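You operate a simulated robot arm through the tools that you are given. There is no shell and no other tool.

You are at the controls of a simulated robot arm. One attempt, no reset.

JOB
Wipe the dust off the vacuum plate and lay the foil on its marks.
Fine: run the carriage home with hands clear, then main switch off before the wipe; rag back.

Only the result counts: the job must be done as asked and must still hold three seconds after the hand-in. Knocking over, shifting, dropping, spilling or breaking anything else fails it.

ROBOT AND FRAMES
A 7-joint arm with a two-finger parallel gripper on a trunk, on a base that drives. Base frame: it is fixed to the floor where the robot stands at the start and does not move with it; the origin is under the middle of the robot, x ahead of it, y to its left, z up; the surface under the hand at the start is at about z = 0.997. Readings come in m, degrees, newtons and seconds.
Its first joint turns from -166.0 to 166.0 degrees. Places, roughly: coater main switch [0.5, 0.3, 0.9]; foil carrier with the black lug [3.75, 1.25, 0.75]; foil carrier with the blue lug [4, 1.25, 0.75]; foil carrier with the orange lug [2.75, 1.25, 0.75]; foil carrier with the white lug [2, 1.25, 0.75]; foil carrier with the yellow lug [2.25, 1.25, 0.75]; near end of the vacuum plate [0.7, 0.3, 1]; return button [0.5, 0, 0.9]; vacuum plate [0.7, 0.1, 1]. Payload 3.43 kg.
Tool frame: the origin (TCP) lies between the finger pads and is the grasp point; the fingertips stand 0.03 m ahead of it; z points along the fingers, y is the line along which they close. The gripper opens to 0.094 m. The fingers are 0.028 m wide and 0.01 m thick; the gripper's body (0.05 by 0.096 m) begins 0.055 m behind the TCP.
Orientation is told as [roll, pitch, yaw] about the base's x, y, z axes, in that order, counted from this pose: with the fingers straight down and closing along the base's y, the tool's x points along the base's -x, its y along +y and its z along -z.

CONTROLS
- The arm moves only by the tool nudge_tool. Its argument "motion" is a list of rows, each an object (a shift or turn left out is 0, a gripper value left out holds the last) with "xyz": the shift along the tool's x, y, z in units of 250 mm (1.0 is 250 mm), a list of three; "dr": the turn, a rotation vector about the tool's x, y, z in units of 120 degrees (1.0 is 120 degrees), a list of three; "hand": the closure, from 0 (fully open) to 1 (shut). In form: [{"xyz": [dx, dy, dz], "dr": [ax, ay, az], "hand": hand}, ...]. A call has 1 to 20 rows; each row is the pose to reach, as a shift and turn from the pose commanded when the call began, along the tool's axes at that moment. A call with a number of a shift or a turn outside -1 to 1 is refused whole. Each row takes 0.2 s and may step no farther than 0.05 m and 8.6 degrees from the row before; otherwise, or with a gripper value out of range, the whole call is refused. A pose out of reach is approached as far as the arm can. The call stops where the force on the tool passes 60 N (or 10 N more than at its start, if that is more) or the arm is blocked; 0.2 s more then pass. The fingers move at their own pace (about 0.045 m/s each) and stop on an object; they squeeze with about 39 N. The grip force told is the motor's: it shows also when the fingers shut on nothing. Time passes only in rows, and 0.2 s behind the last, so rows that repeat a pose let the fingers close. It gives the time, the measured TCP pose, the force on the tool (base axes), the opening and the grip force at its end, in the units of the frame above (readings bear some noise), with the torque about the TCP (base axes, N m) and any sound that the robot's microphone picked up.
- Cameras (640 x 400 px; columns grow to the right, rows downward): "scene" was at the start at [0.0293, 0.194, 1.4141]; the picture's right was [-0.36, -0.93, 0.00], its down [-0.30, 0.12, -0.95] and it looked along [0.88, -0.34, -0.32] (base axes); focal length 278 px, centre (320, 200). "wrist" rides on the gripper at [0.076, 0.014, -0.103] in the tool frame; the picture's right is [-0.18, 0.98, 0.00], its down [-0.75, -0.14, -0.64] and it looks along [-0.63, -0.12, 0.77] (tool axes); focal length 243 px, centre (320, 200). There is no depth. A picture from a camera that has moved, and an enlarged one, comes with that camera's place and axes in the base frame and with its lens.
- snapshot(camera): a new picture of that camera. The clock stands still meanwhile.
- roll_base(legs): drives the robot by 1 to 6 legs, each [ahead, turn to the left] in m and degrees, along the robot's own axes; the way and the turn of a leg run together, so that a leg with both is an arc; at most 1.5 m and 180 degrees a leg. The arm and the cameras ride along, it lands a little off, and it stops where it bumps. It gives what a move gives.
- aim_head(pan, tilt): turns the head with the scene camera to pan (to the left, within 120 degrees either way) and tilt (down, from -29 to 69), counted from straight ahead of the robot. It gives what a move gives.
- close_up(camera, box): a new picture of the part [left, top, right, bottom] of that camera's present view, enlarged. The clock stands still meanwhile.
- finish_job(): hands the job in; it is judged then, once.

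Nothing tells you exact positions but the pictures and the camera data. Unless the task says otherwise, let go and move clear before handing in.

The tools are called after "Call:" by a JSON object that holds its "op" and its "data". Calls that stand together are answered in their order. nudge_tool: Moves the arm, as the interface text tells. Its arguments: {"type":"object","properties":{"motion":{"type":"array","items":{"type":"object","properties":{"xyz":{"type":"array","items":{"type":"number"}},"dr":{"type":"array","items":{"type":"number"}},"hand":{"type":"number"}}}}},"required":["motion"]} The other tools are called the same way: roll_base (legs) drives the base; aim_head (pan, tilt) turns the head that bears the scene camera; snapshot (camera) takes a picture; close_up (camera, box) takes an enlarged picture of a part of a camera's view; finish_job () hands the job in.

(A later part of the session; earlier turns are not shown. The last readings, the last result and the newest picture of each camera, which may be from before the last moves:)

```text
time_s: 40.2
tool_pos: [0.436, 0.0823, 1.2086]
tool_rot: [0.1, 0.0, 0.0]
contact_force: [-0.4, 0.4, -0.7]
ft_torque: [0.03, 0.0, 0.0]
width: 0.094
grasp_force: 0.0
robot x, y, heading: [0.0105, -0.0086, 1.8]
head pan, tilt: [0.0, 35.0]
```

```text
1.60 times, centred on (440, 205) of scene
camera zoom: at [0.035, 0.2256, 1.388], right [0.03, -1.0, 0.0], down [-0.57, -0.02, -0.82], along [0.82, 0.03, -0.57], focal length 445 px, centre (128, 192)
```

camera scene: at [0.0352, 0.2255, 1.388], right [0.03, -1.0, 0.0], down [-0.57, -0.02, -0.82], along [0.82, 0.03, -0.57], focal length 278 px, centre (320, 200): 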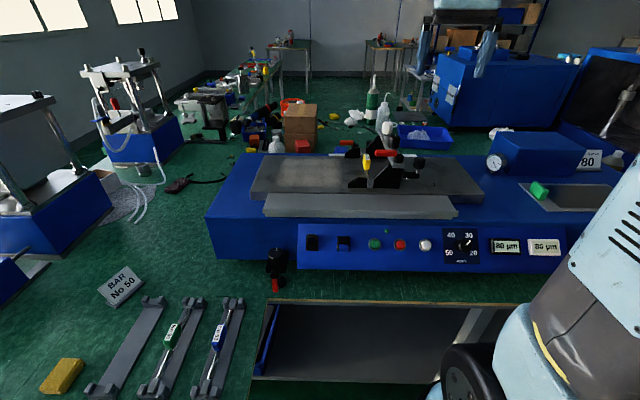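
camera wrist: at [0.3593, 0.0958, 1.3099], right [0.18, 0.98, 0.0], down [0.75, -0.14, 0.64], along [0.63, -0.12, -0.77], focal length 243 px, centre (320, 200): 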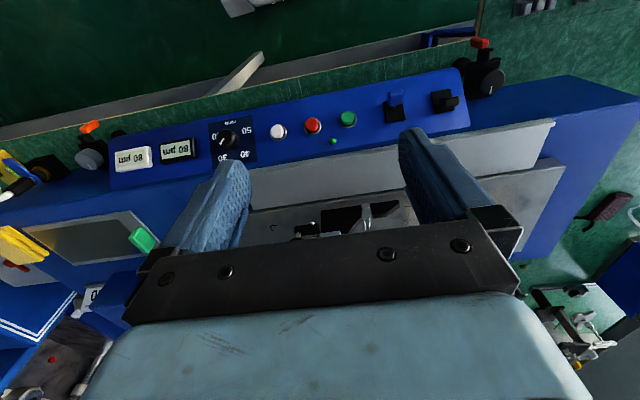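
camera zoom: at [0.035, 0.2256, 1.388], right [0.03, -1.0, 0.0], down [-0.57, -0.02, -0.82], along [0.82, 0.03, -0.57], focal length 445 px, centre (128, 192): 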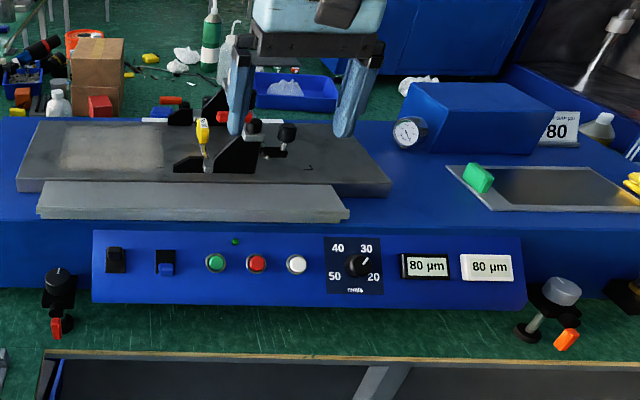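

Triangulated: white return button ≈ (0.525, -0.008, 0.917), black main toggle ≈ (0.515, 0.263, 0.944) pointing up, panel sloped ~45°. I'll back off a bit, shut the fingers and tilt the tool 45° to press along the panel normal.

Call:
{"op": "roll_base", "data": {"legs": [[-0.13, -1.9]]}}

Call:
{"op": "nudge_tool", "data": {"motion": [{"xyz": [0, -0.06, 0], "dr": [0, -0.07, 0], "hand": 1}, {"xyz": [0, -0.12, 0], "dr": [0, -0.14, 0]}, {"xyz": [0, -0.18, 0], "dr": [0, -0.21, 0]}, {"xyz": [0, -0.25, 0], "dr": [0, -0.28, 0]}, {"xyz": [0, -0.3, 0], "dr": [0, -0.35, 0]}, {"xyz": [0, -0.36, 0], "dr": [0, -0.375, 0]}, {"xyz": [0, -0.36, 0], "dr": [0, -0.375, 0]}]}}

Call:
{"op": "snapshot", "data": {"camera": "wrist"}}

Call:
{"op": "snapshot", "data": {"camera": "scene"}}

```text
time_s: 41.5
tool_pos: [0.3121, 0.0658, 1.2087]
tool_rot: [0.1, 0.1, -2.0]
contact_force: [0.4, -0.4, -0.3]
ft_torque: [0.02, 0.0, -0.02]
width: 0.094
grasp_force: 0.0
robot x, y, heading: [-0.1127, -0.0087, 0.1]
head pan, tilt: [0.0, 35.0]
```

```text
time_s: 43.1
tool_pos: [0.3091, -0.0248, 1.21]
tool_rot: [0.0, -45.2, -2.0]
contact_force: [0.0, 0.2, -0.2]
ft_torque: [-0.01, -0.02, 0.02]
width: 0.0001
grasp_force: 33.0
robot x, y, heading: [-0.1173, -0.01, -0.0]
head pan, tilt: [0.0, 35.0]
```

```text
taken
camera wrist: at [0.1816, -0.0068, 1.2283], right [0.16, 0.98, 0.13], down [0.07, -0.14, 0.99], along [0.98, -0.15, -0.09], focal length 243 px, centre (320, 200)
```

wrist: 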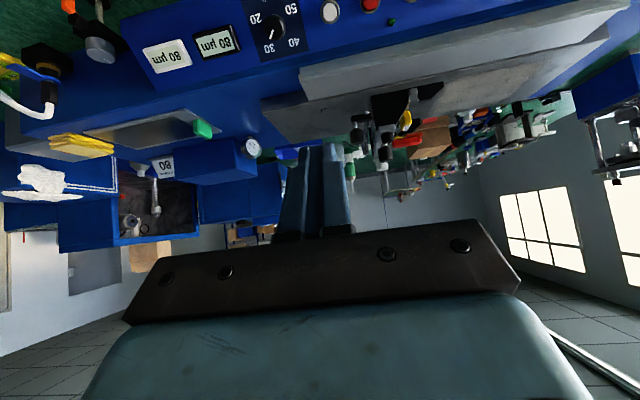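

```text
taken
camera scene: at [-0.0848, 0.2229, 1.388], right [0.0, -1.0, 0.0], down [-0.57, 0.0, -0.82], along [0.82, 0.0, -0.57], focal length 278 px, centre (320, 200)
```

scene: 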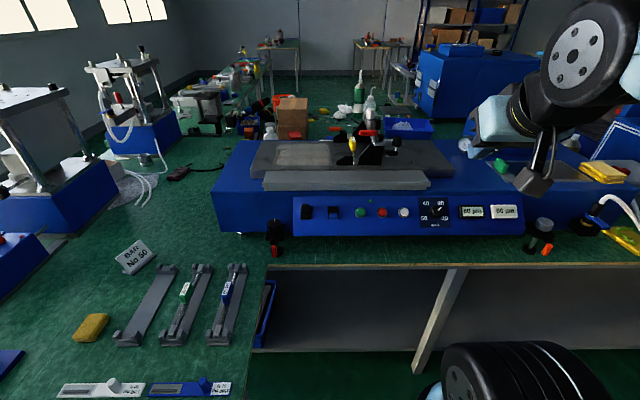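

The fingers are shut and tilted; the button estimate is confirmed from three views. Now I go to a standoff about 8 cm off the white button along its normal.

Call:
{"op": "nudge_tool", "data": {"motion": [{"xyz": [0.036, 0.016, 0.167]}, {"xyz": [0.071, 0.032, 0.333]}, {"xyz": [0.107, 0.048, 0.5]}, {"xyz": [0.143, 0.064, 0.667]}, {"xyz": [0.178, 0.08, 0.833]}, {"xyz": [0.214, 0.096, 1.0]}, {"xyz": [0.214, 0.096, 1.0]}]}}

Call:
{"op": "snapshot", "data": {"camera": "wrist"}}

Call:
{"op": "close_up", "data": {"camera": "scene", "box": [280, 130, 520, 270]}}

```text
time_s: 44.7
tool_pos: [0.5034, -0.0056, 1.0231]
tool_rot: [0.0, -45.0, -2.0]
contact_force: [-0.3, -0.3, -0.3]
ft_torque: [0.06, 0.0, 0.05]
width: 0.0
grasp_force: 33.5
out of reach, approached as far as the arm can: row 1, 2, 3, 4, 5, 6, 7
robot x, y, heading: [-0.1163, -0.0112, 0.2]
head pan, tilt: [0.0, 35.0]
```

```text
taken
camera wrist: at [0.3763, 0.0126, 1.0406], right [0.17, 0.98, 0.13], down [0.07, -0.14, 0.99], along [0.98, -0.15, -0.1], focal length 243 px, centre (320, 200)
```

wrist: 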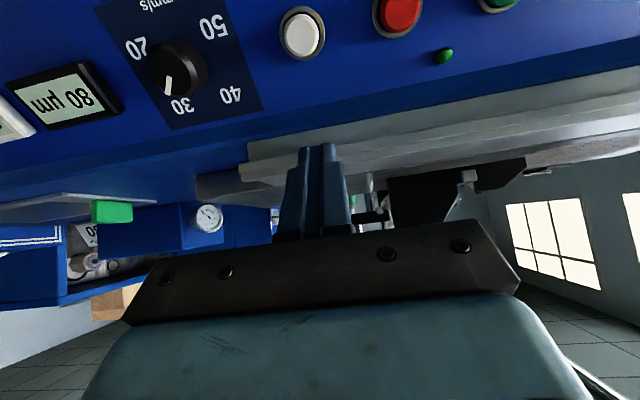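

```text
2.67 times, centred on (400, 200) of scene
camera zoom: at [-0.0846, 0.2225, 1.388], right [0.0, -1.0, 0.0], down [-0.57, 0.0, -0.82], along [0.82, 0.0, -0.57], focal length 742 px, centre (107, 200)
```

zoom: 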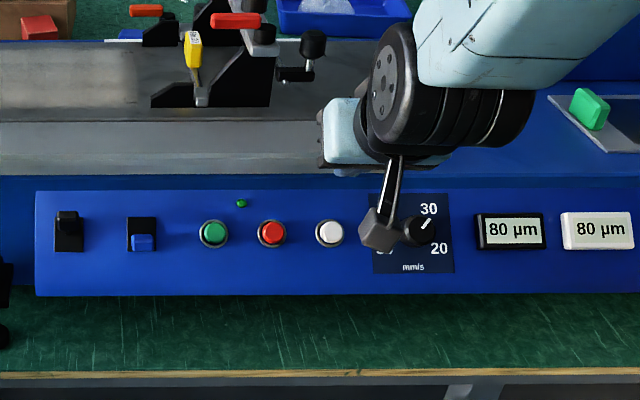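

The tilted pose is too close to the robot's body for the arm. I'll back the base off another 0.15 m and try the approach again.

Call:
{"op": "roll_base", "data": {"legs": [[-0.18, 0]]}}

Call:
{"op": "nudge_tool", "data": {"motion": [{"xyz": [0, 0, 0]}, {"xyz": [0, 0, 0]}]}}

```text
time_s: 46.2
tool_pos: [0.3195, -0.0049, 1.0236]
tool_rot: [0.0, -44.9, -2.1]
contact_force: [-0.3, -0.6, 0.0]
ft_torque: [0.0, -0.02, -0.03]
width: 0.0
grasp_force: 33.0
robot x, y, heading: [-0.296, -0.0089, 0.1]
head pan, tilt: [0.0, 35.0]
```

```text
time_s: 46.9
tool_pos: [0.3188, -0.0063, 1.0227]
tool_rot: [-0.1, -44.9, -2.0]
contact_force: [-0.1, -0.7, -0.1]
ft_torque: [-0.04, -0.01, 0.01]
width: 0.0
grasp_force: 33.2
robot x, y, heading: [-0.3025, -0.014, -0.1]
head pan, tilt: [0.0, 35.0]
```

Command is synced with the measured pose. Moving to the standoff 6 cm off the button.

Call:
{"op": "nudge_tool", "data": {"motion": [{"xyz": [-0.097, 0.005, 0.175]}, {"xyz": [-0.194, 0.01, 0.35]}, {"xyz": [-0.291, 0.016, 0.525]}, {"xyz": [-0.291, 0.016, 0.525]}]}}

Call:
{"op": "snapshot", "data": {"camera": "wrist"}}

Call:
{"op": "close_up", "data": {"camera": "scene", "box": [280, 130, 520, 270]}}

```text
time_s: 47.9
tool_pos: [0.464, -0.0051, 0.9817]
tool_rot: [-0.1, -44.9, -2.0]
contact_force: [-0.7, -0.5, -0.7]
ft_torque: [-0.05, -0.02, 0.01]
width: 0.0
grasp_force: 32.9
robot x, y, heading: [-0.2978, -0.0123, -0.1]
head pan, tilt: [0.0, 35.0]
```

```text
taken
camera wrist: at [0.3376, 0.0136, 0.9998], right [0.16, 0.98, 0.13], down [0.08, -0.14, 0.99], along [0.98, -0.15, -0.1], focal length 243 px, centre (320, 200)
```

wrist: 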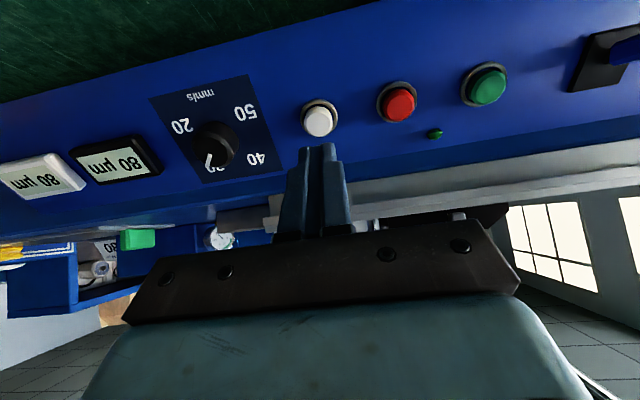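

```text
2.67 times, centred on (400, 200) of scene
camera zoom: at [-0.2672, 0.2229, 1.388], right [0.0, -1.0, 0.0], down [-0.57, 0.0, -0.82], along [0.82, 0.0, -0.57], focal length 742 px, centre (107, 200)
```

zoom: 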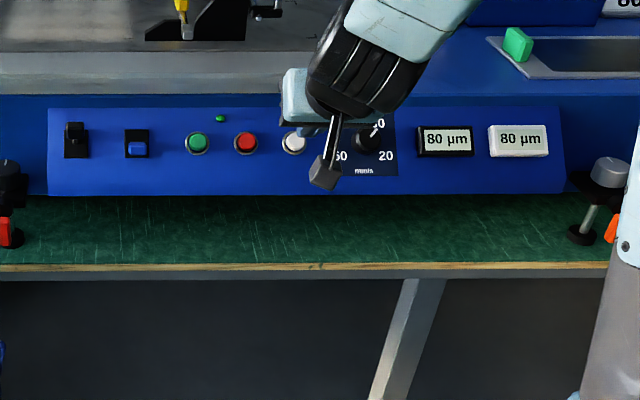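

The tool axis points exactly at the white button. I creep up to it, then check the force.

Call:
{"op": "nudge_tool", "data": {"motion": [{"xyz": [0, 0, 0.16]}, {"xyz": [0, 0, 0.2]}, {"xyz": [0, 0, 0.22]}, {"xyz": [0, 0, 0.22]}]}}

Call:
{"op": "snapshot", "data": {"camera": "wrist"}}

```text
time_s: 48.9
tool_pos: [0.5021, -0.0044, 0.945]
tool_rot: [0.0, -45.1, -1.9]
contact_force: [-9.6, 9.0, 14.0]
ft_torque: [0.21, -0.07, 0.17]
width: 0.0003
grasp_force: 33.4
robot x, y, heading: [-0.2989, -0.0104, -0.1]
head pan, tilt: [0.0, 35.0]
heard: click
```

```text
taken
camera wrist: at [0.3756, 0.0126, 0.962], right [0.16, 0.98, 0.13], down [0.07, -0.14, 0.99], along [0.98, -0.15, -0.1], focal length 243 px, centre (320, 200)
```

wrist: 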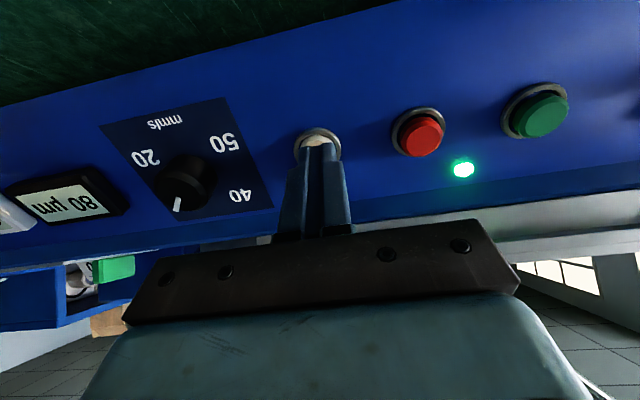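

A click and the run lamp lit — the carriage is running. I back the hand straight off and clear of it.

Call:
{"op": "nudge_tool", "data": {"motion": [{"xyz": [0, 0, -0.2]}, {"xyz": [0, 0, -0.4]}, {"xyz": [0, 0, -0.6]}, {"xyz": [0, 0, -0.6]}]}}

Call:
{"op": "snapshot", "data": {"camera": "wrist"}}

Call:
{"op": "snapshot", "data": {"camera": "scene"}}

```text
time_s: 49.9
tool_pos: [0.3962, 0.0001, 1.0505]
tool_rot: [0.0, -44.9, -1.9]
contact_force: [-0.4, 0.6, -0.7]
ft_torque: [-0.05, 0.0, -0.01]
width: 0.0002
grasp_force: 32.9
robot x, y, heading: [-0.3031, -0.0117, -0.1]
head pan, tilt: [0.0, 35.0]
```

```text
taken
camera wrist: at [0.2701, 0.017, 1.068], right [0.16, 0.98, 0.13], down [0.08, -0.14, 0.99], along [0.98, -0.15, -0.1], focal length 243 px, centre (320, 200)
```

wrist: 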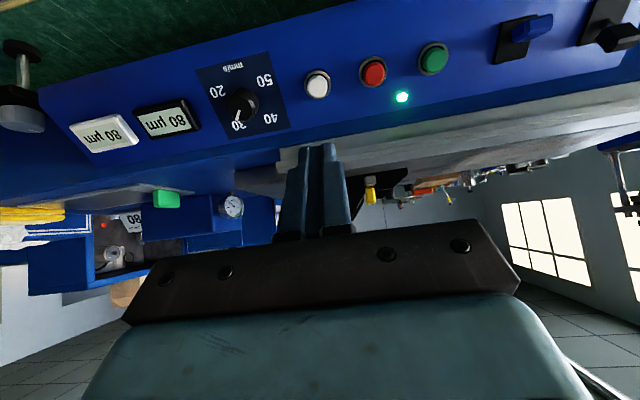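

```text
taken
camera scene: at [-0.2674, 0.2236, 1.3878], right [0.0, -1.0, 0.0], down [-0.57, 0.0, -0.82], along [0.82, 0.0, -0.57], focal length 278 px, centre (320, 200)
```

scene: 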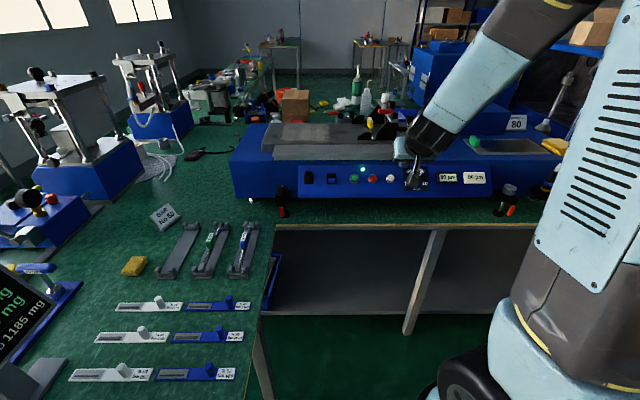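

The carriage is moving to the right and the hand is clear. I wait until it stops.

Call:
{"op": "nudge_tool", "data": {"motion": [{"xyz": [0, 0, 0]}, {"xyz": [0, 0, 0]}, {"xyz": [0, 0, 0]}, {"xyz": [0, 0, 0]}, {"xyz": [0, 0, 0]}, {"xyz": [0, 0, 0]}, {"xyz": [0, 0, 0]}, {"xyz": [0, 0, 0]}, {"xyz": [0, 0, 0]}, {"xyz": [0, 0, 0]}, {"xyz": [0, 0, 0]}, {"xyz": [0, 0, 0]}, {"xyz": [0, 0, 0]}, {"xyz": [0, 0, 0]}, {"xyz": [0, 0, 0]}, {"xyz": [0, 0, 0]}, {"xyz": [0, 0, 0]}, {"xyz": [0, 0, 0]}, {"xyz": [0, 0, 0]}, {"xyz": [0, 0, 0]}]}}

Call:
{"op": "snapshot", "data": {"camera": "wrist"}}

Call:
{"op": "close_up", "data": {"camera": "scene", "box": [220, 90, 520, 230]}}

```text
time_s: 54.0
tool_pos: [0.3965, -0.0022, 1.0507]
tool_rot: [0.1, -44.9, -2.0]
contact_force: [-0.3, -0.6, -0.5]
ft_torque: [0.01, 0.0, 0.03]
width: 0.0
grasp_force: 32.8
robot x, y, heading: [-0.2982, -0.0097, -0.1]
head pan, tilt: [0.0, 35.0]
```

```text
taken
camera wrist: at [0.2706, 0.016, 1.068], right [0.16, 0.98, 0.13], down [0.08, -0.14, 0.99], along [0.98, -0.15, -0.1], focal length 243 px, centre (320, 200)
```

wrist: 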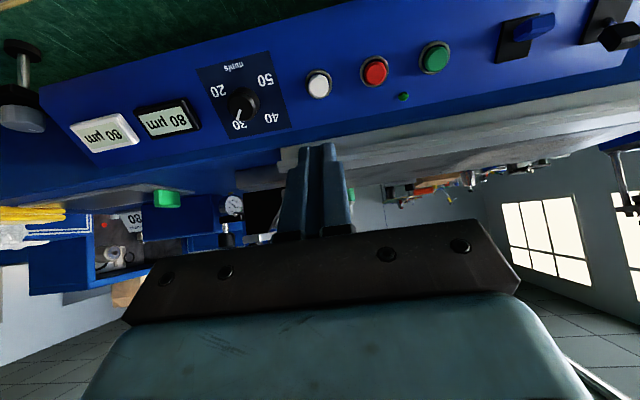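

```text
2.13 times, centred on (370, 160) of scene
camera zoom: at [-0.2673, 0.2229, 1.388], right [0.0, -1.0, 0.0], down [-0.57, 0.0, -0.82], along [0.82, 0.0, -0.57], focal length 594 px, centre (213, 285)
```

zoom: 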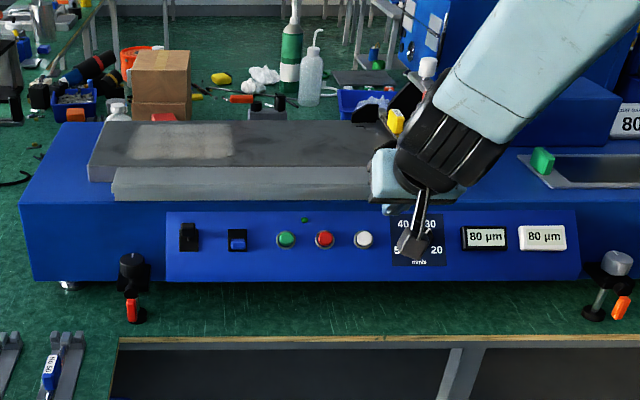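

The carriage is home at the right end and the lamp is out. Next I move the shut fingers in front of the black main toggle for a close look.

Call:
{"op": "nudge_tool", "data": {"motion": [{"xyz": [0, 0.18, 0]}, {"xyz": [0, 0.36, 0]}, {"xyz": [0, 0.54, 0]}, {"xyz": [0, 0.72, 0]}, {"xyz": [0, 0.86, 0.1]}, {"xyz": [0.02, 1.0, 0.2]}, {"xyz": [0.043, 1.0, 0.32]}, {"xyz": [0.043, 1.0, 0.32]}]}}

Call:
{"op": "snapshot", "data": {"camera": "wrist"}}

Call:
{"op": "close_up", "data": {"camera": "wrist", "box": [220, 20, 460, 170]}}

Call:
{"op": "close_up", "data": {"camera": "scene", "box": [220, 90, 520, 230]}}

```text
time_s: 55.9
tool_pos: [0.4568, 0.2454, 0.9837]
tool_rot: [0.0, -44.9, -2.0]
contact_force: [0.3, 0.1, 0.3]
ft_torque: [-0.04, 0.02, -0.01]
width: 0.0001
grasp_force: 33.1
robot x, y, heading: [-0.2961, -0.0101, -0.1]
head pan, tilt: [0.0, 35.0]
```

```text
taken
camera wrist: at [0.331, 0.264, 1.0012], right [0.16, 0.98, 0.13], down [0.08, -0.14, 0.99], along [0.98, -0.15, -0.1], focal length 243 px, centre (320, 200)
```

wrist: 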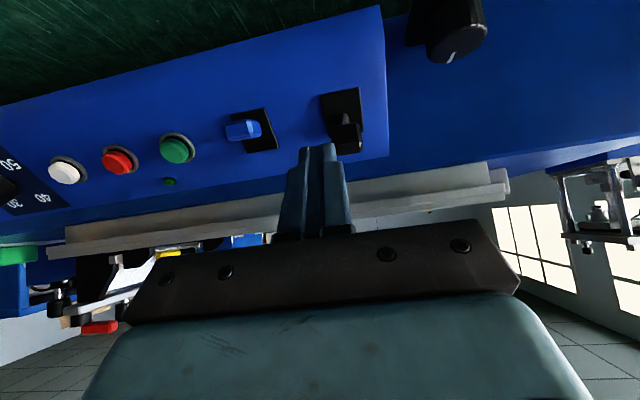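

```text
2.67 times, centred on (340, 95) of wrist
camera zoom: at [0.331, 0.264, 1.0012], right [0.16, 0.98, 0.13], down [0.08, -0.14, 0.99], along [0.98, -0.15, -0.1], focal length 647 px, centre (267, 480)
```

zoom: 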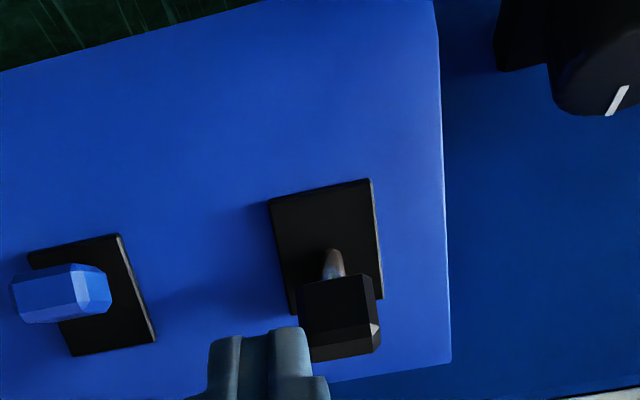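

```text
2.13 times, centred on (370, 160) of scene
camera zoom: at [-0.2672, 0.2229, 1.388], right [0.0, -1.0, 0.0], down [-0.57, 0.0, -0.82], along [0.82, 0.0, -0.57], focal length 594 px, centre (213, 285)
```

zoom: 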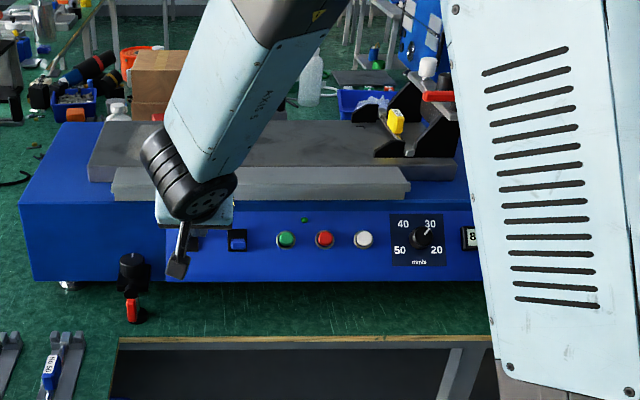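

The lever has a silver stem and a black paddle pointing up (on); the blue one shows the down position. I'll place the shut fingertips just above the paddle, then push it down along the panel.

Call:
{"op": "nudge_tool", "data": {"motion": [{"xyz": [-0.1, 0.079, 0]}, {"xyz": [-0.202, 0.079, 0]}, {"xyz": [-0.202, 0.079, 0.08]}, {"xyz": [-0.202, 0.079, 0.139]}, {"xyz": [-0.202, 0.079, 0.139]}]}}

Call:
{"op": "snapshot", "data": {"camera": "wrist"}}

Call:
{"op": "close_up", "data": {"camera": "wrist", "box": [220, 20, 460, 170]}}

Call:
{"op": "close_up", "data": {"camera": "scene", "box": [240, 140, 400, 230]}}

```text
time_s: 56.9
tool_pos: [0.5095, 0.2616, 1.0002]
tool_rot: [0.0, -45.1, -1.9]
contact_force: [-42.2, -13.7, 22.6]
ft_torque: [-0.15, -0.28, -0.4]
width: 0.0
grasp_force: 33.0
robot x, y, heading: [-0.3008, -0.0123, 0.2]
head pan, tilt: [0.0, 35.0]
stopped in row 5: the force on the tool passed its limit at 72 N (the readings are from after the stop); the commanded pose is now the measured one
```

```text
taken
camera wrist: at [0.3831, 0.2798, 1.018], right [0.16, 0.98, 0.13], down [0.07, -0.14, 0.99], along [0.98, -0.15, -0.09], focal length 243 px, centre (320, 200)
```

wrist: 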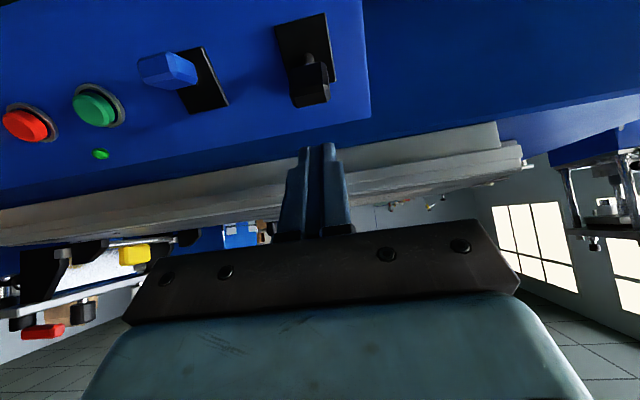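

```text
2.67 times, centred on (340, 95) of wrist
camera zoom: at [0.3831, 0.2798, 1.018], right [0.16, 0.98, 0.13], down [0.07, -0.14, 0.99], along [0.98, -0.15, -0.09], focal length 647 px, centre (267, 480)
```

zoom: 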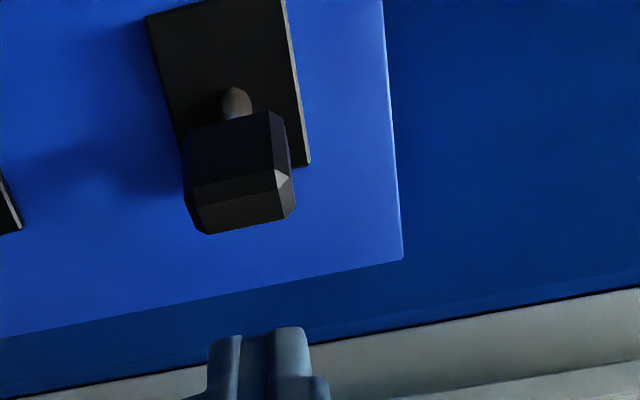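

```text
4.00 times, centred on (320, 185) of scene
camera zoom: at [-0.2709, 0.2222, 1.3882], right [0.0, -1.0, 0.0], down [-0.57, 0.0, -0.82], along [0.82, 0.0, -0.57], focal length 1113 px, centre (320, 260)
```

zoom: 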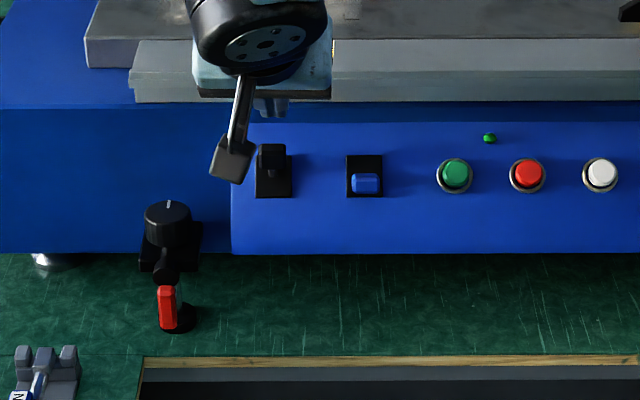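

The fingertips met the overhanging grey ledge above the panel; I'll back off at once. A vertical push from above clears the ledge better, so I'll go upright and press the paddle down.

Call:
{"op": "nudge_tool", "data": {"motion": [{"xyz": [0, 0, -0.1]}, {"xyz": [0, 0, -0.25]}, {"xyz": [0, 0, -0.4]}, {"xyz": [0, 0, -0.4]}]}}

Call:
{"op": "nudge_tool", "data": {"motion": [{"dr": [0, 0.07, 0]}, {"dr": [0, 0.14, 0]}, {"dr": [0, 0.21, 0]}, {"dr": [0, 0.28, 0]}, {"dr": [0, 0.35, 0]}, {"dr": [0, 0.375, 0]}, {"dr": [0, 0.375, 0]}]}}

Call:
{"op": "snapshot", "data": {"camera": "wrist"}}

Call:
{"op": "snapshot", "data": {"camera": "scene"}}

```text
time_s: 57.9
tool_pos: [0.442, 0.2664, 1.0692]
tool_rot: [-0.1, -45.0, -1.9]
contact_force: [-0.2, 0.3, 0.7]
ft_torque: [0.0, 0.01, 0.0]
width: 0.0
grasp_force: 33.4
robot x, y, heading: [-0.3002, -0.0121, 0.2]
head pan, tilt: [0.0, 35.0]
```

```text
time_s: 59.5
tool_pos: [0.4434, 0.2646, 1.0683]
tool_rot: [0.0, 0.0, -1.9]
contact_force: [-0.1, 0.0, 0.6]
ft_torque: [0.01, 0.03, 0.02]
width: 0.0001
grasp_force: 32.8
robot x, y, heading: [-0.2969, -0.0102, -0.1]
head pan, tilt: [0.0, 35.0]
```

```text
taken
camera wrist: at [0.3674, 0.2814, 1.1701], right [0.22, 0.98, 0.0], down [0.75, -0.17, 0.64], along [0.63, -0.14, -0.77], focal length 243 px, centre (320, 200)
```

wrist: 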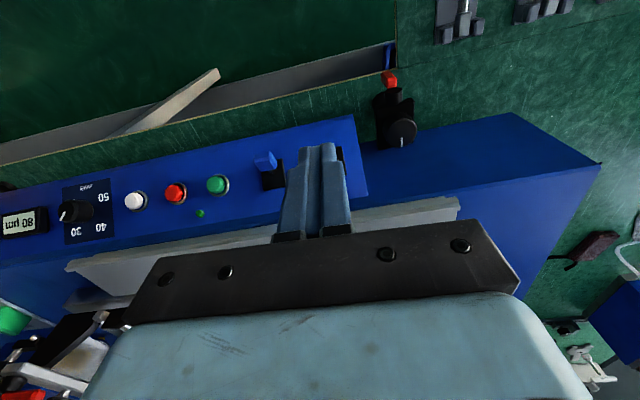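

```text
taken
camera scene: at [-0.2672, 0.2229, 1.388], right [0.0, -1.0, 0.0], down [-0.57, 0.0, -0.82], along [0.82, 0.0, -0.57], focal length 278 px, centre (320, 200)
```

scene: 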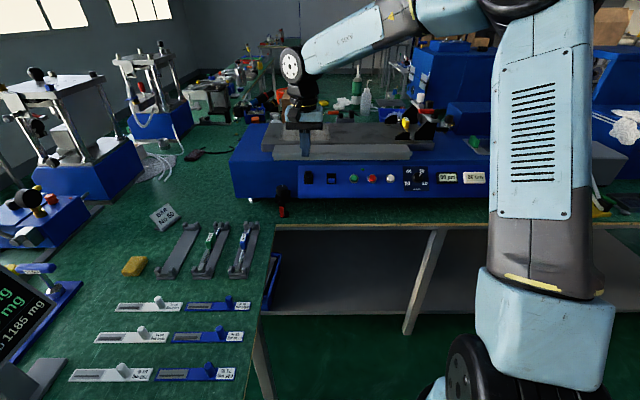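

Ledge unmoved. Now I bring the vertical fingertips to just above the paddle.

Call:
{"op": "nudge_tool", "data": {"motion": [{"xyz": [-0.128, -0.002, 0.08]}, {"xyz": [-0.256, -0.004, 0.16]}, {"xyz": [-0.256, -0.004, 0.24]}, {"xyz": [-0.256, -0.004, 0.24]}]}}

Call:
{"op": "close_up", "data": {"camera": "wrist", "box": [220, 60, 420, 200]}}

Call:
{"op": "close_up", "data": {"camera": "scene", "box": [250, 110, 390, 210]}}

```text
time_s: 60.5
tool_pos: [0.5091, 0.2639, 1.0071]
tool_rot: [0.1, 0.0, -1.9]
contact_force: [-0.2, -0.2, -0.4]
ft_torque: [0.0, 0.03, 0.01]
width: 0.0001
grasp_force: 33.1
robot x, y, heading: [-0.3017, -0.0092, 0.0]
head pan, tilt: [0.0, 35.0]
```

```text
2.86 times, centred on (320, 130) of wrist
camera zoom: at [0.4322, 0.2806, 1.1086], right [0.22, 0.98, 0.0], down [0.75, -0.17, 0.64], along [0.63, -0.14, -0.77], focal length 693 px, centre (320, 400)
```

zoom: 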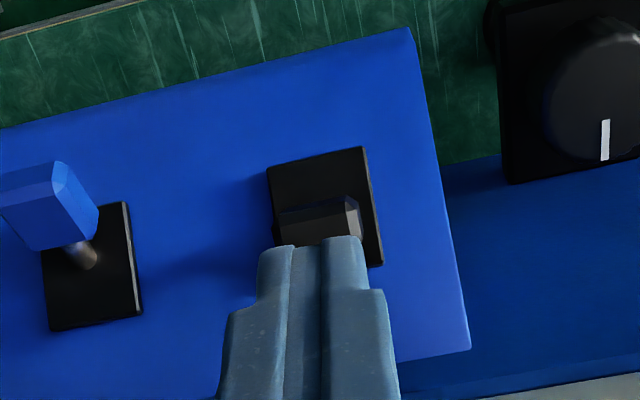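

```text
4.00 times, centred on (320, 160) of scene
camera zoom: at [-0.2671, 0.2229, 1.388], right [0.0, -1.0, 0.0], down [-0.57, 0.0, -0.82], along [0.82, 0.0, -0.57], focal length 1113 px, centre (320, 360)
```

zoom: 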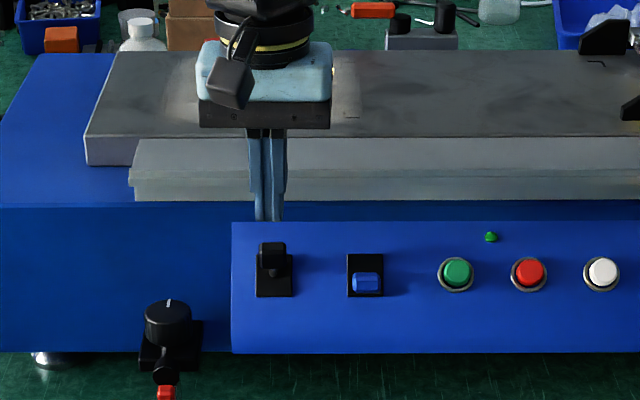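

Aligned over the paddle. Pushing straight down in small steps.

Call:
{"op": "nudge_tool", "data": {"motion": [{"xyz": [0.012, -0.006, 0.05]}, {"xyz": [0.012, -0.006, 0.08]}, {"xyz": [0.012, -0.006, 0.11]}, {"xyz": [0.012, -0.006, 0.14]}, {"xyz": [0.012, -0.006, 0.16]}, {"xyz": [0.012, -0.006, 0.175]}, {"xyz": [0.012, -0.006, 0.175]}]}}

Call:
{"op": "close_up", "data": {"camera": "wrist", "box": [220, 60, 420, 200]}}

Call:
{"op": "close_up", "data": {"camera": "scene", "box": [250, 110, 390, 210]}}

```text
time_s: 61.5
tool_pos: [0.5033, 0.2619, 0.9843]
tool_rot: [0.1, -0.5, -1.9]
contact_force: [-4.5, -10.3, 24.7]
ft_torque: [-0.41, -0.18, -0.2]
width: 0.0
grasp_force: 33.2
robot x, y, heading: [-0.2967, -0.0093, 0.2]
head pan, tilt: [0.0, 35.0]
stopped in row 4: the force on the tool passed its limit at 72 N (the readings are from after the stop); the commanded pose is now the measured one
```

```text
2.86 times, centred on (320, 130) of wrist
camera zoom: at [0.4261, 0.2783, 1.0846], right [0.22, 0.98, 0.0], down [0.74, -0.17, 0.65], along [0.63, -0.14, -0.76], focal length 693 px, centre (320, 400)
```

zoom: 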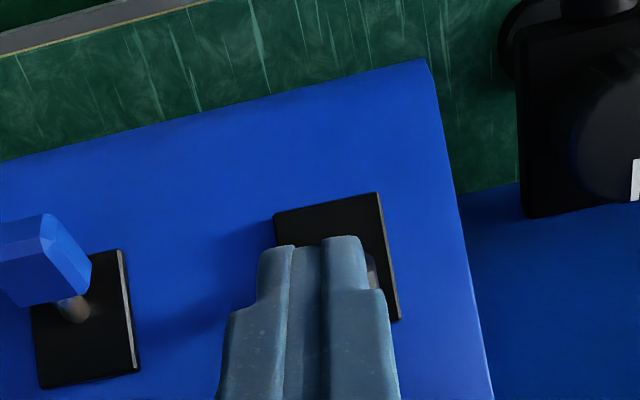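

```text
4.00 times, centred on (320, 160) of scene
camera zoom: at [-0.2686, 0.2223, 1.3881], right [0.0, -1.0, 0.0], down [-0.57, 0.0, -0.82], along [0.82, 0.0, -0.57], focal length 1113 px, centre (320, 360)
```

zoom: 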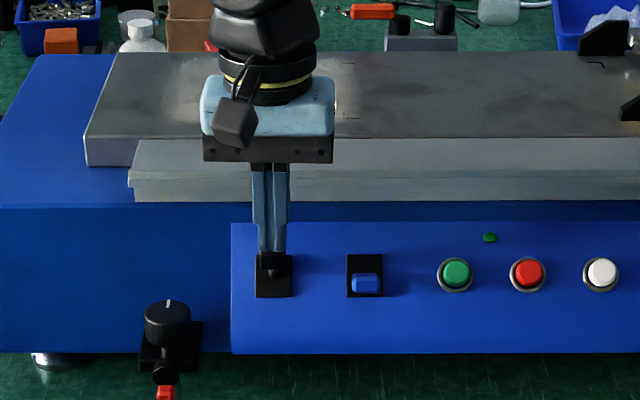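

The paddle doesn't tip under a straight-down push (too near its own axis). I'll lift, open the fingers partly, grip the paddle from both sides and swing it outward and down instead.

Call:
{"op": "nudge_tool", "data": {"motion": [{"xyz": [0, 0, -0.1]}, {"xyz": [-0.024, 0, -0.16], "hand": 0.45}, {"xyz": [-0.032, 0, -0.16], "hand": 0.45}, {"xyz": [-0.032, 0, -0.16], "hand": 0.45}, {"xyz": [-0.032, 0, -0.16], "hand": 0.45}, {"xyz": [-0.032, 0, -0.16], "hand": 0.45}]}}

Call:
{"op": "close_up", "data": {"camera": "wrist", "box": [180, 40, 460, 215]}}

Call:
{"op": "close_up", "data": {"camera": "scene", "box": [250, 110, 390, 210]}}

```text
time_s: 62.9
tool_pos: [0.5111, 0.2631, 1.0227]
tool_rot: [0.1, -0.3, -1.9]
contact_force: [-0.8, 0.0, -0.2]
ft_torque: [0.01, -0.01, 0.01]
width: 0.0518
grasp_force: 0.0
robot x, y, heading: [-0.2995, -0.0096, 0.3]
head pan, tilt: [0.0, 35.0]
```

```text
2.29 times, centred on (320, 128) of wrist
camera zoom: at [0.4343, 0.2796, 1.1234], right [0.22, 0.98, 0.0], down [0.75, -0.17, 0.65], along [0.63, -0.14, -0.76], focal length 555 px, centre (320, 366)
```

zoom: 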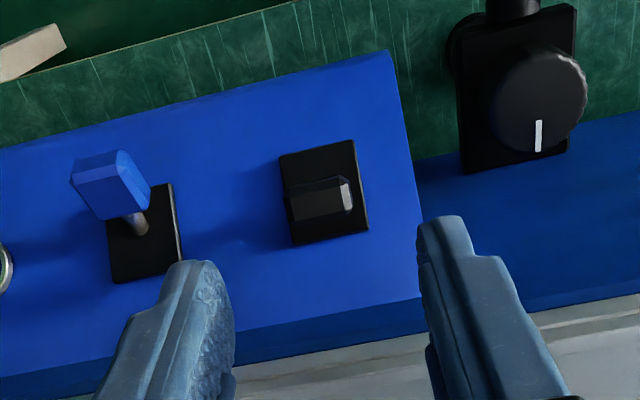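

```text
4.00 times, centred on (320, 160) of scene
camera zoom: at [-0.2671, 0.2229, 1.388], right [0.0, -1.0, 0.0], down [-0.57, 0.0, -0.82], along [0.82, 0.0, -0.57], focal length 1113 px, centre (320, 360)
```

zoom: 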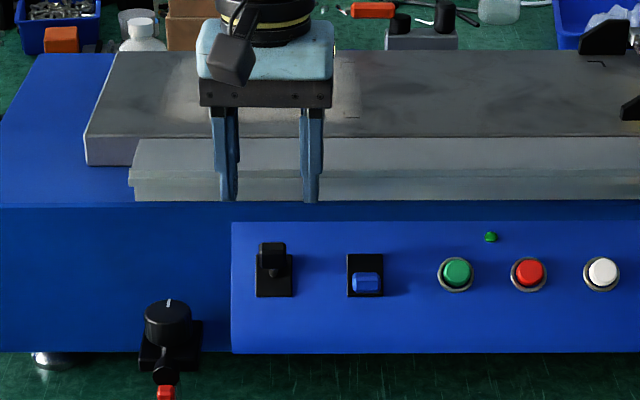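

The paddle lies midway between the open fingers. I descend around it and close.

Call:
{"op": "nudge_tool", "data": {"motion": [{"xyz": [0, 0, 0.1]}, {"xyz": [0, 0, 0.18]}, {"xyz": [0, 0, 0.222]}, {"xyz": [0, 0, 0.222]}]}}

Call:
{"op": "close_up", "data": {"camera": "wrist", "box": [180, 40, 460, 215]}}

Call:
{"op": "close_up", "data": {"camera": "scene", "box": [250, 110, 390, 210]}}

```text
time_s: 63.9
tool_pos: [0.5142, 0.2612, 0.9658]
tool_rot: [0.0, -0.3, -1.9]
contact_force: [-0.4, 0.7, -0.4]
ft_torque: [-0.05, 0.02, -0.01]
width: 0.0517
grasp_force: 0.1
robot x, y, heading: [-0.2976, -0.0082, -0.1]
head pan, tilt: [0.0, 35.0]
```

```text
2.29 times, centred on (320, 128) of wrist
camera zoom: at [0.4354, 0.2782, 1.0667], right [0.22, 0.98, 0.0], down [0.74, -0.17, 0.65], along [0.63, -0.14, -0.76], focal length 555 px, centre (320, 366)
```

zoom: 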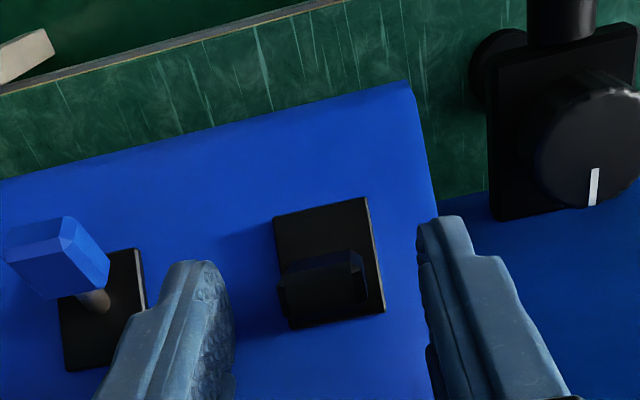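

```text
4.00 times, centred on (320, 160) of scene
camera zoom: at [-0.2671, 0.2229, 1.388], right [0.0, -1.0, 0.0], down [-0.57, 0.0, -0.82], along [0.82, 0.0, -0.57], focal length 1113 px, centre (320, 360)
```

zoom: 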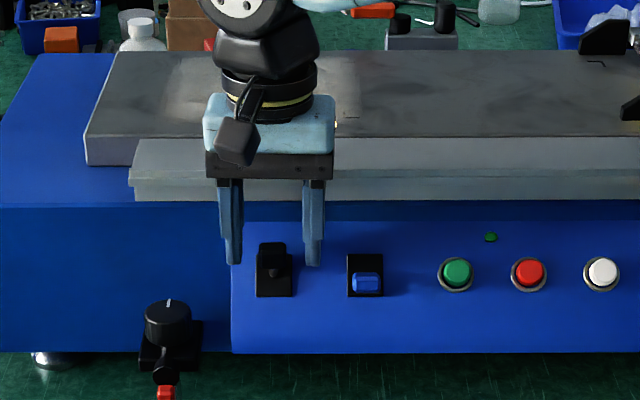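

Fingers flank the paddle. Closing on it.

Call:
{"op": "nudge_tool", "data": {"motion": [{"hand": 1}, {"hand": 1}, {"hand": 1}, {"hand": 1}]}}

```text
time_s: 64.9
tool_pos: [0.5125, 0.2633, 0.9654]
tool_rot: [0.0, -0.3, -1.9]
contact_force: [2.4, 7.9, -1.2]
ft_torque: [0.7, -0.11, 0.76]
width: 0.0219
grasp_force: 45.3
robot x, y, heading: [-0.298, -0.0119, -0.1]
head pan, tilt: [0.0, 35.0]
```

Gripped at 22 mm. Now I swing the paddle outward and down along its arc.

Call:
{"op": "nudge_tool", "data": {"motion": [{"xyz": [0.026, 0, 0.015]}, {"xyz": [0.048, 0, 0.034]}, {"xyz": [0.065, 0, 0.06]}, {"xyz": [0.076, 0, 0.088]}, {"xyz": [0.076, 0, 0.088]}]}}

Call:
{"op": "close_up", "data": {"camera": "wrist", "box": [180, 40, 460, 215]}}

Call:
{"op": "close_up", "data": {"camera": "scene", "box": [250, 110, 390, 210]}}

```text
time_s: 66.1
tool_pos: [0.4918, 0.2637, 0.9466]
tool_rot: [0.1, -0.4, -1.9]
contact_force: [0.1, 0.2, 43.9]
ft_torque: [0.31, -1.35, 0.67]
width: 0.0223
grasp_force: 44.3
robot x, y, heading: [-0.298, -0.0119, -0.1]
head pan, tilt: [0.0, 35.0]
```

```text
2.29 times, centred on (320, 128) of wrist
camera zoom: at [0.4149, 0.2791, 1.0471], right [0.22, 0.98, 0.0], down [0.74, -0.17, 0.65], along [0.63, -0.14, -0.76], focal length 555 px, centre (320, 366)
```

zoom: 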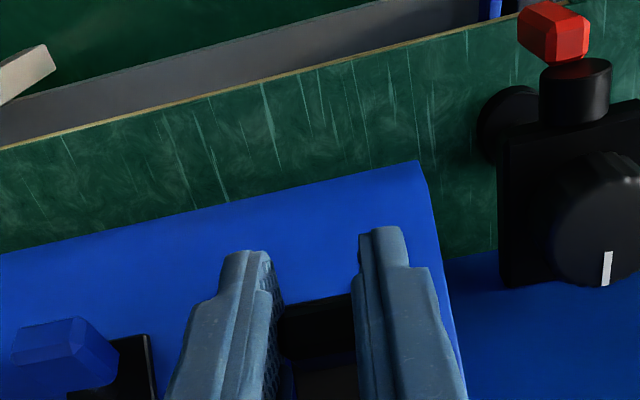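

```text
4.00 times, centred on (320, 160) of scene
camera zoom: at [-0.2694, 0.2224, 1.3881], right [0.0, -1.0, 0.0], down [-0.57, 0.0, -0.82], along [0.82, 0.0, -0.57], focal length 1113 px, centre (320, 360)
```

zoom: 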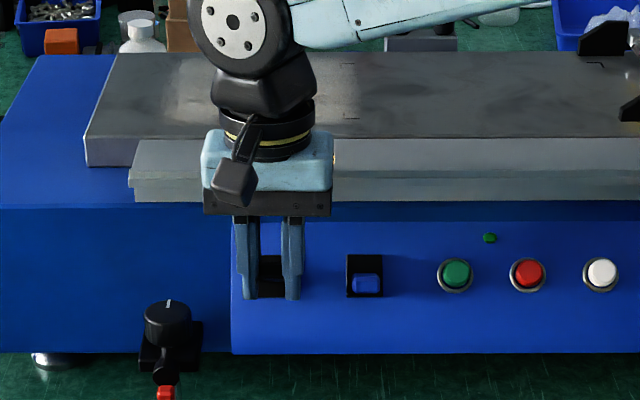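

It resists with 44 N now, perhaps at its end stop. I open the fingers and rise to look.

Call:
{"op": "nudge_tool", "data": {"motion": [{"hand": 0.45}, {"hand": 0.45}, {"hand": 0.45}, {"xyz": [0, 0, -0.1], "hand": 0.45}, {"xyz": [0, 0, -0.25], "hand": 0.45}, {"xyz": [0, 0, -0.25], "hand": 0.45}]}}

Call:
{"op": "close_up", "data": {"camera": "wrist", "box": [180, 40, 460, 215]}}

Call:
{"op": "close_up", "data": {"camera": "scene", "box": [250, 110, 390, 210]}}

```text
time_s: 67.5
tool_pos: [0.4926, 0.2618, 1.0072]
tool_rot: [0.1, -0.3, -1.9]
contact_force: [0.9, -1.0, -0.3]
ft_torque: [0.03, 0.0, 0.02]
width: 0.0517
grasp_force: 0.0
robot x, y, heading: [-0.2976, -0.0124, 0.1]
head pan, tilt: [0.0, 35.0]
```

```text
2.29 times, centred on (320, 128) of wrist
camera zoom: at [0.4149, 0.2794, 1.1082], right [0.22, 0.98, 0.0], down [0.74, -0.17, 0.65], along [0.63, -0.14, -0.76], focal length 555 px, centre (320, 366)
```

zoom: 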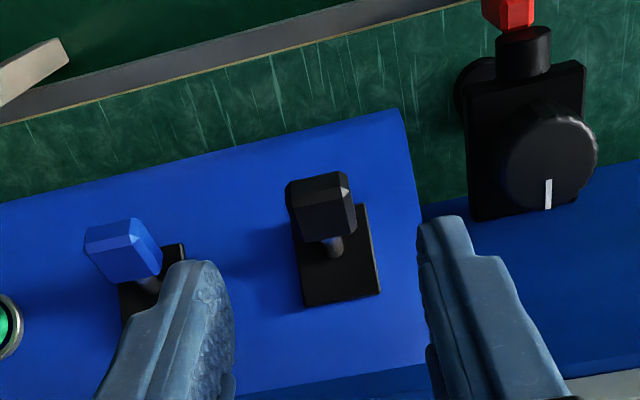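

```text
4.00 times, centred on (320, 160) of scene
camera zoom: at [-0.2671, 0.2229, 1.388], right [0.0, -1.0, 0.0], down [-0.57, 0.0, -0.82], along [0.82, 0.0, -0.57], focal length 1113 px, centre (320, 360)
```

zoom: 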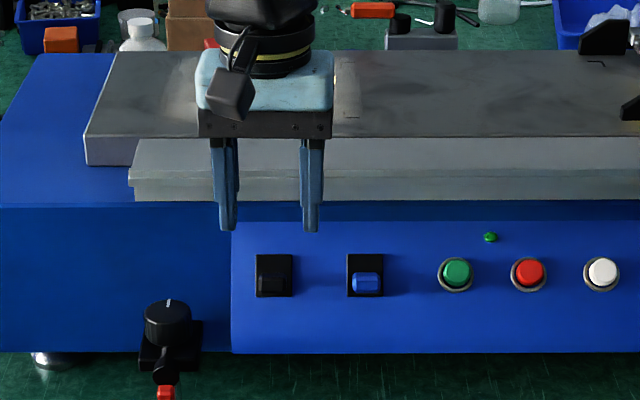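

The main toggle is flipped down (off). Next: raise the arm and reposition the base to about (0, -0.17), from which both rag and plate are within reach.

Call:
{"op": "nudge_tool", "data": {"motion": [{"xyz": [0.1, 0, -0.2]}, {"xyz": [0.2, 0, -0.38]}, {"xyz": [0.3, 0, -0.55]}, {"xyz": [0.4, 0, -0.72]}, {"xyz": [0.4, 0, -0.9]}, {"xyz": [0.4, 0, -0.9]}]}}

Call:
{"op": "roll_base", "data": {"legs": [[0, 25], [-0.42, 0], [0, -25], [0.68, 0]]}}

Call:
{"op": "snapshot", "data": {"camera": "scene"}}

Call:
{"op": "snapshot", "data": {"camera": "wrist"}}

```text
refused: row 1 steps farther than a row can; nothing moved
```

```text
time_s: 75.0
tool_pos: [0.5284, 0.0907, 1.0054]
tool_rot: [0.1, 0.7, -1.2]
contact_force: [-4.6, 1.6, -0.6]
ft_torque: [-0.02, 0.05, 0.16]
width: 0.0527
grasp_force: 1.6
robot x, y, heading: [-0.254, -0.1823, -2.6]
head pan, tilt: [0.0, 35.0]
stopped in leg 4: the force on the tool passed its limit at 118 N (the readings are from after the stop); the commanded pose is now the measured one
```

```text
taken
camera scene: at [-0.2126, 0.0506, 1.388], right [-0.04, -1.0, 0.0], down [-0.57, 0.02, -0.82], along [0.82, -0.03, -0.57], focal length 278 px, centre (320, 200)
```

scene: 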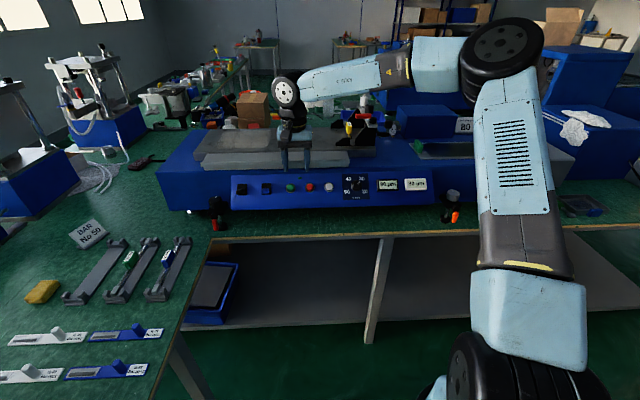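

```text
taken
camera wrist: at [0.4525, 0.1064, 1.1087], right [0.2, 0.98, 0.0], down [0.76, -0.16, 0.63], along [0.62, -0.13, -0.78], focal length 243 px, centre (320, 200)
```

wrist: 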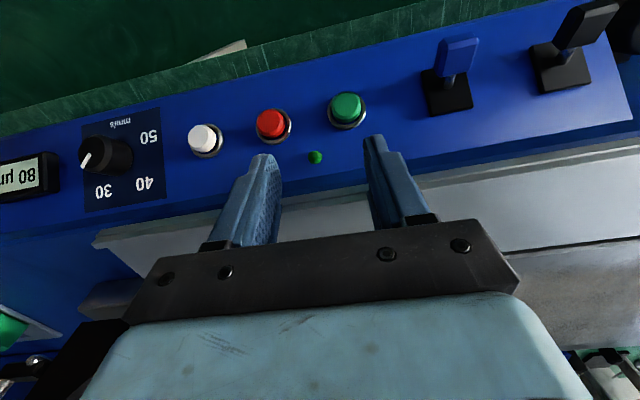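

My raise was refused (step too big) and the base drove on, touching the ledge with the fingertips; nothing looks shifted. I now back off and raise the arm properly before any more driving.

Call:
{"op": "nudge_tool", "data": {"motion": [{"xyz": [0.1, 0, -0.02]}, {"xyz": [0.14, 0, -0.18]}, {"xyz": [0.18, 0, -0.36]}, {"xyz": [0.22, 0, -0.54]}, {"xyz": [0.26, 0, -0.72]}, {"xyz": [0.3, 0, -0.9]}, {"xyz": [0.3, 0, -1.0]}, {"xyz": [0.3, 0, -1.0]}]}}

Call:
{"op": "snapshot", "data": {"camera": "scene"}}

Call:
{"op": "close_up", "data": {"camera": "scene", "box": [140, 90, 480, 230]}}

Call:
{"op": "snapshot", "data": {"camera": "wrist"}}

```text
time_s: 76.8
tool_pos: [0.4538, 0.0926, 1.2599]
tool_rot: [0.0, 0.9, -1.2]
contact_force: [-0.4, 0.7, 0.4]
ft_torque: [-0.03, 0.01, 0.01]
width: 0.052
grasp_force: 0.1
robot x, y, heading: [-0.2544, -0.1838, -2.3]
head pan, tilt: [0.0, 35.0]
```

```text
taken
camera scene: at [-0.2124, 0.0507, 1.388], right [-0.04, -1.0, 0.0], down [-0.57, 0.02, -0.82], along [0.82, -0.03, -0.57], focal length 278 px, centre (320, 200)
```

scene: 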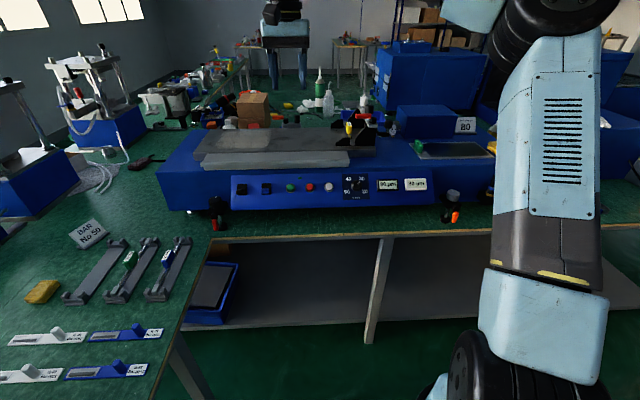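

```text
1.88 times, centred on (310, 160) of scene
camera zoom: at [-0.2124, 0.0507, 1.388], right [-0.04, -1.0, 0.0], down [-0.57, 0.02, -0.82], along [0.82, -0.03, -0.57], focal length 524 px, centre (339, 275)
```

zoom: 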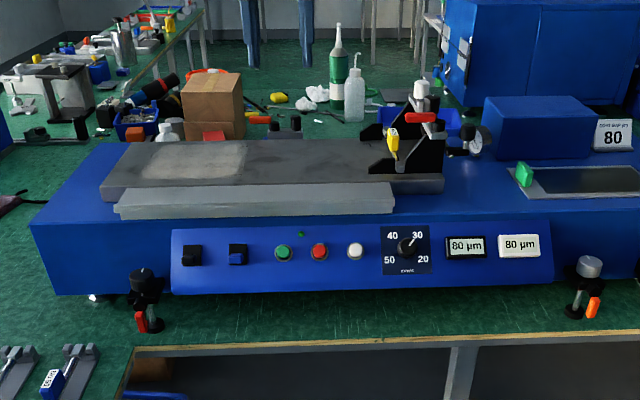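

```text
taken
camera wrist: at [0.377, 0.1089, 1.362], right [0.21, 0.98, 0.0], down [0.76, -0.16, 0.63], along [0.62, -0.13, -0.78], focal length 243 px, centre (320, 200)
```

wrist: 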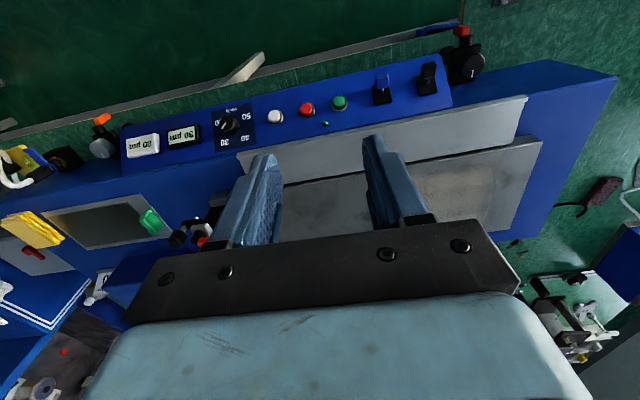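

Everything looks in place; both toggles are down. Driving ahead to about x=0 with the arm high.

Call:
{"op": "roll_base", "data": {"legs": [[0.27, 2.4]]}}

Call:
{"op": "snapshot", "data": {"camera": "wrist"}}

Call:
{"op": "snapshot", "data": {"camera": "scene"}}

```text
time_s: 78.8
tool_pos: [0.7161, 0.1175, 1.2589]
tool_rot: [-0.2, 0.8, 1.3]
contact_force: [-0.7, 0.2, 0.3]
ft_torque: [-0.01, 0.0, 0.0]
width: 0.0517
grasp_force: 0.1
robot x, y, heading: [0.0218, -0.1872, 0.0]
head pan, tilt: [0.0, 35.0]
```

```text
taken
camera wrist: at [0.6408, 0.1305, 1.3615], right [0.16, 0.99, 0.0], down [0.77, -0.12, 0.63], along [0.62, -0.11, -0.78], focal length 243 px, centre (320, 200)
```

wrist: 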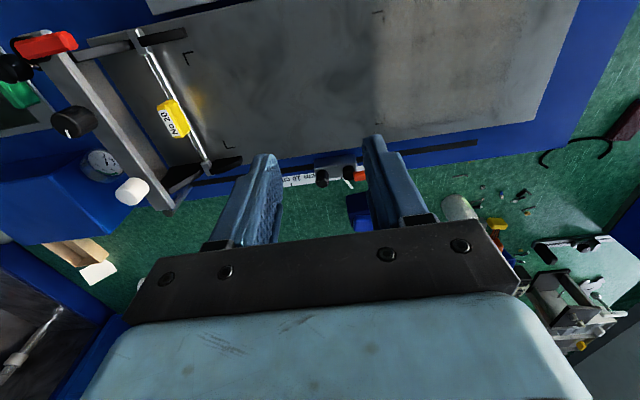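

```text
taken
camera scene: at [0.0548, 0.045, 1.3879], right [0.0, -1.0, 0.0], down [-0.57, 0.0, -0.82], along [0.82, 0.0, -0.57], focal length 278 px, centre (320, 200)
```

scene: 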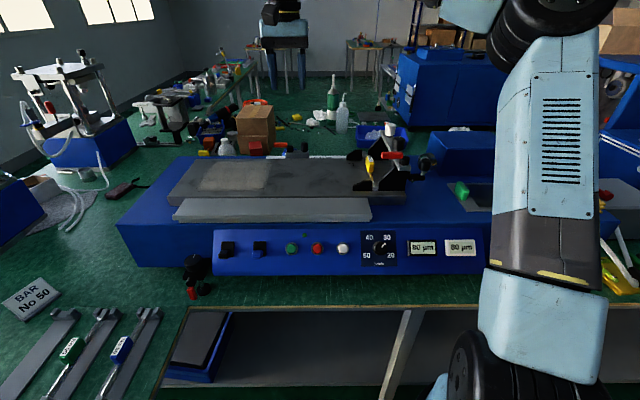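

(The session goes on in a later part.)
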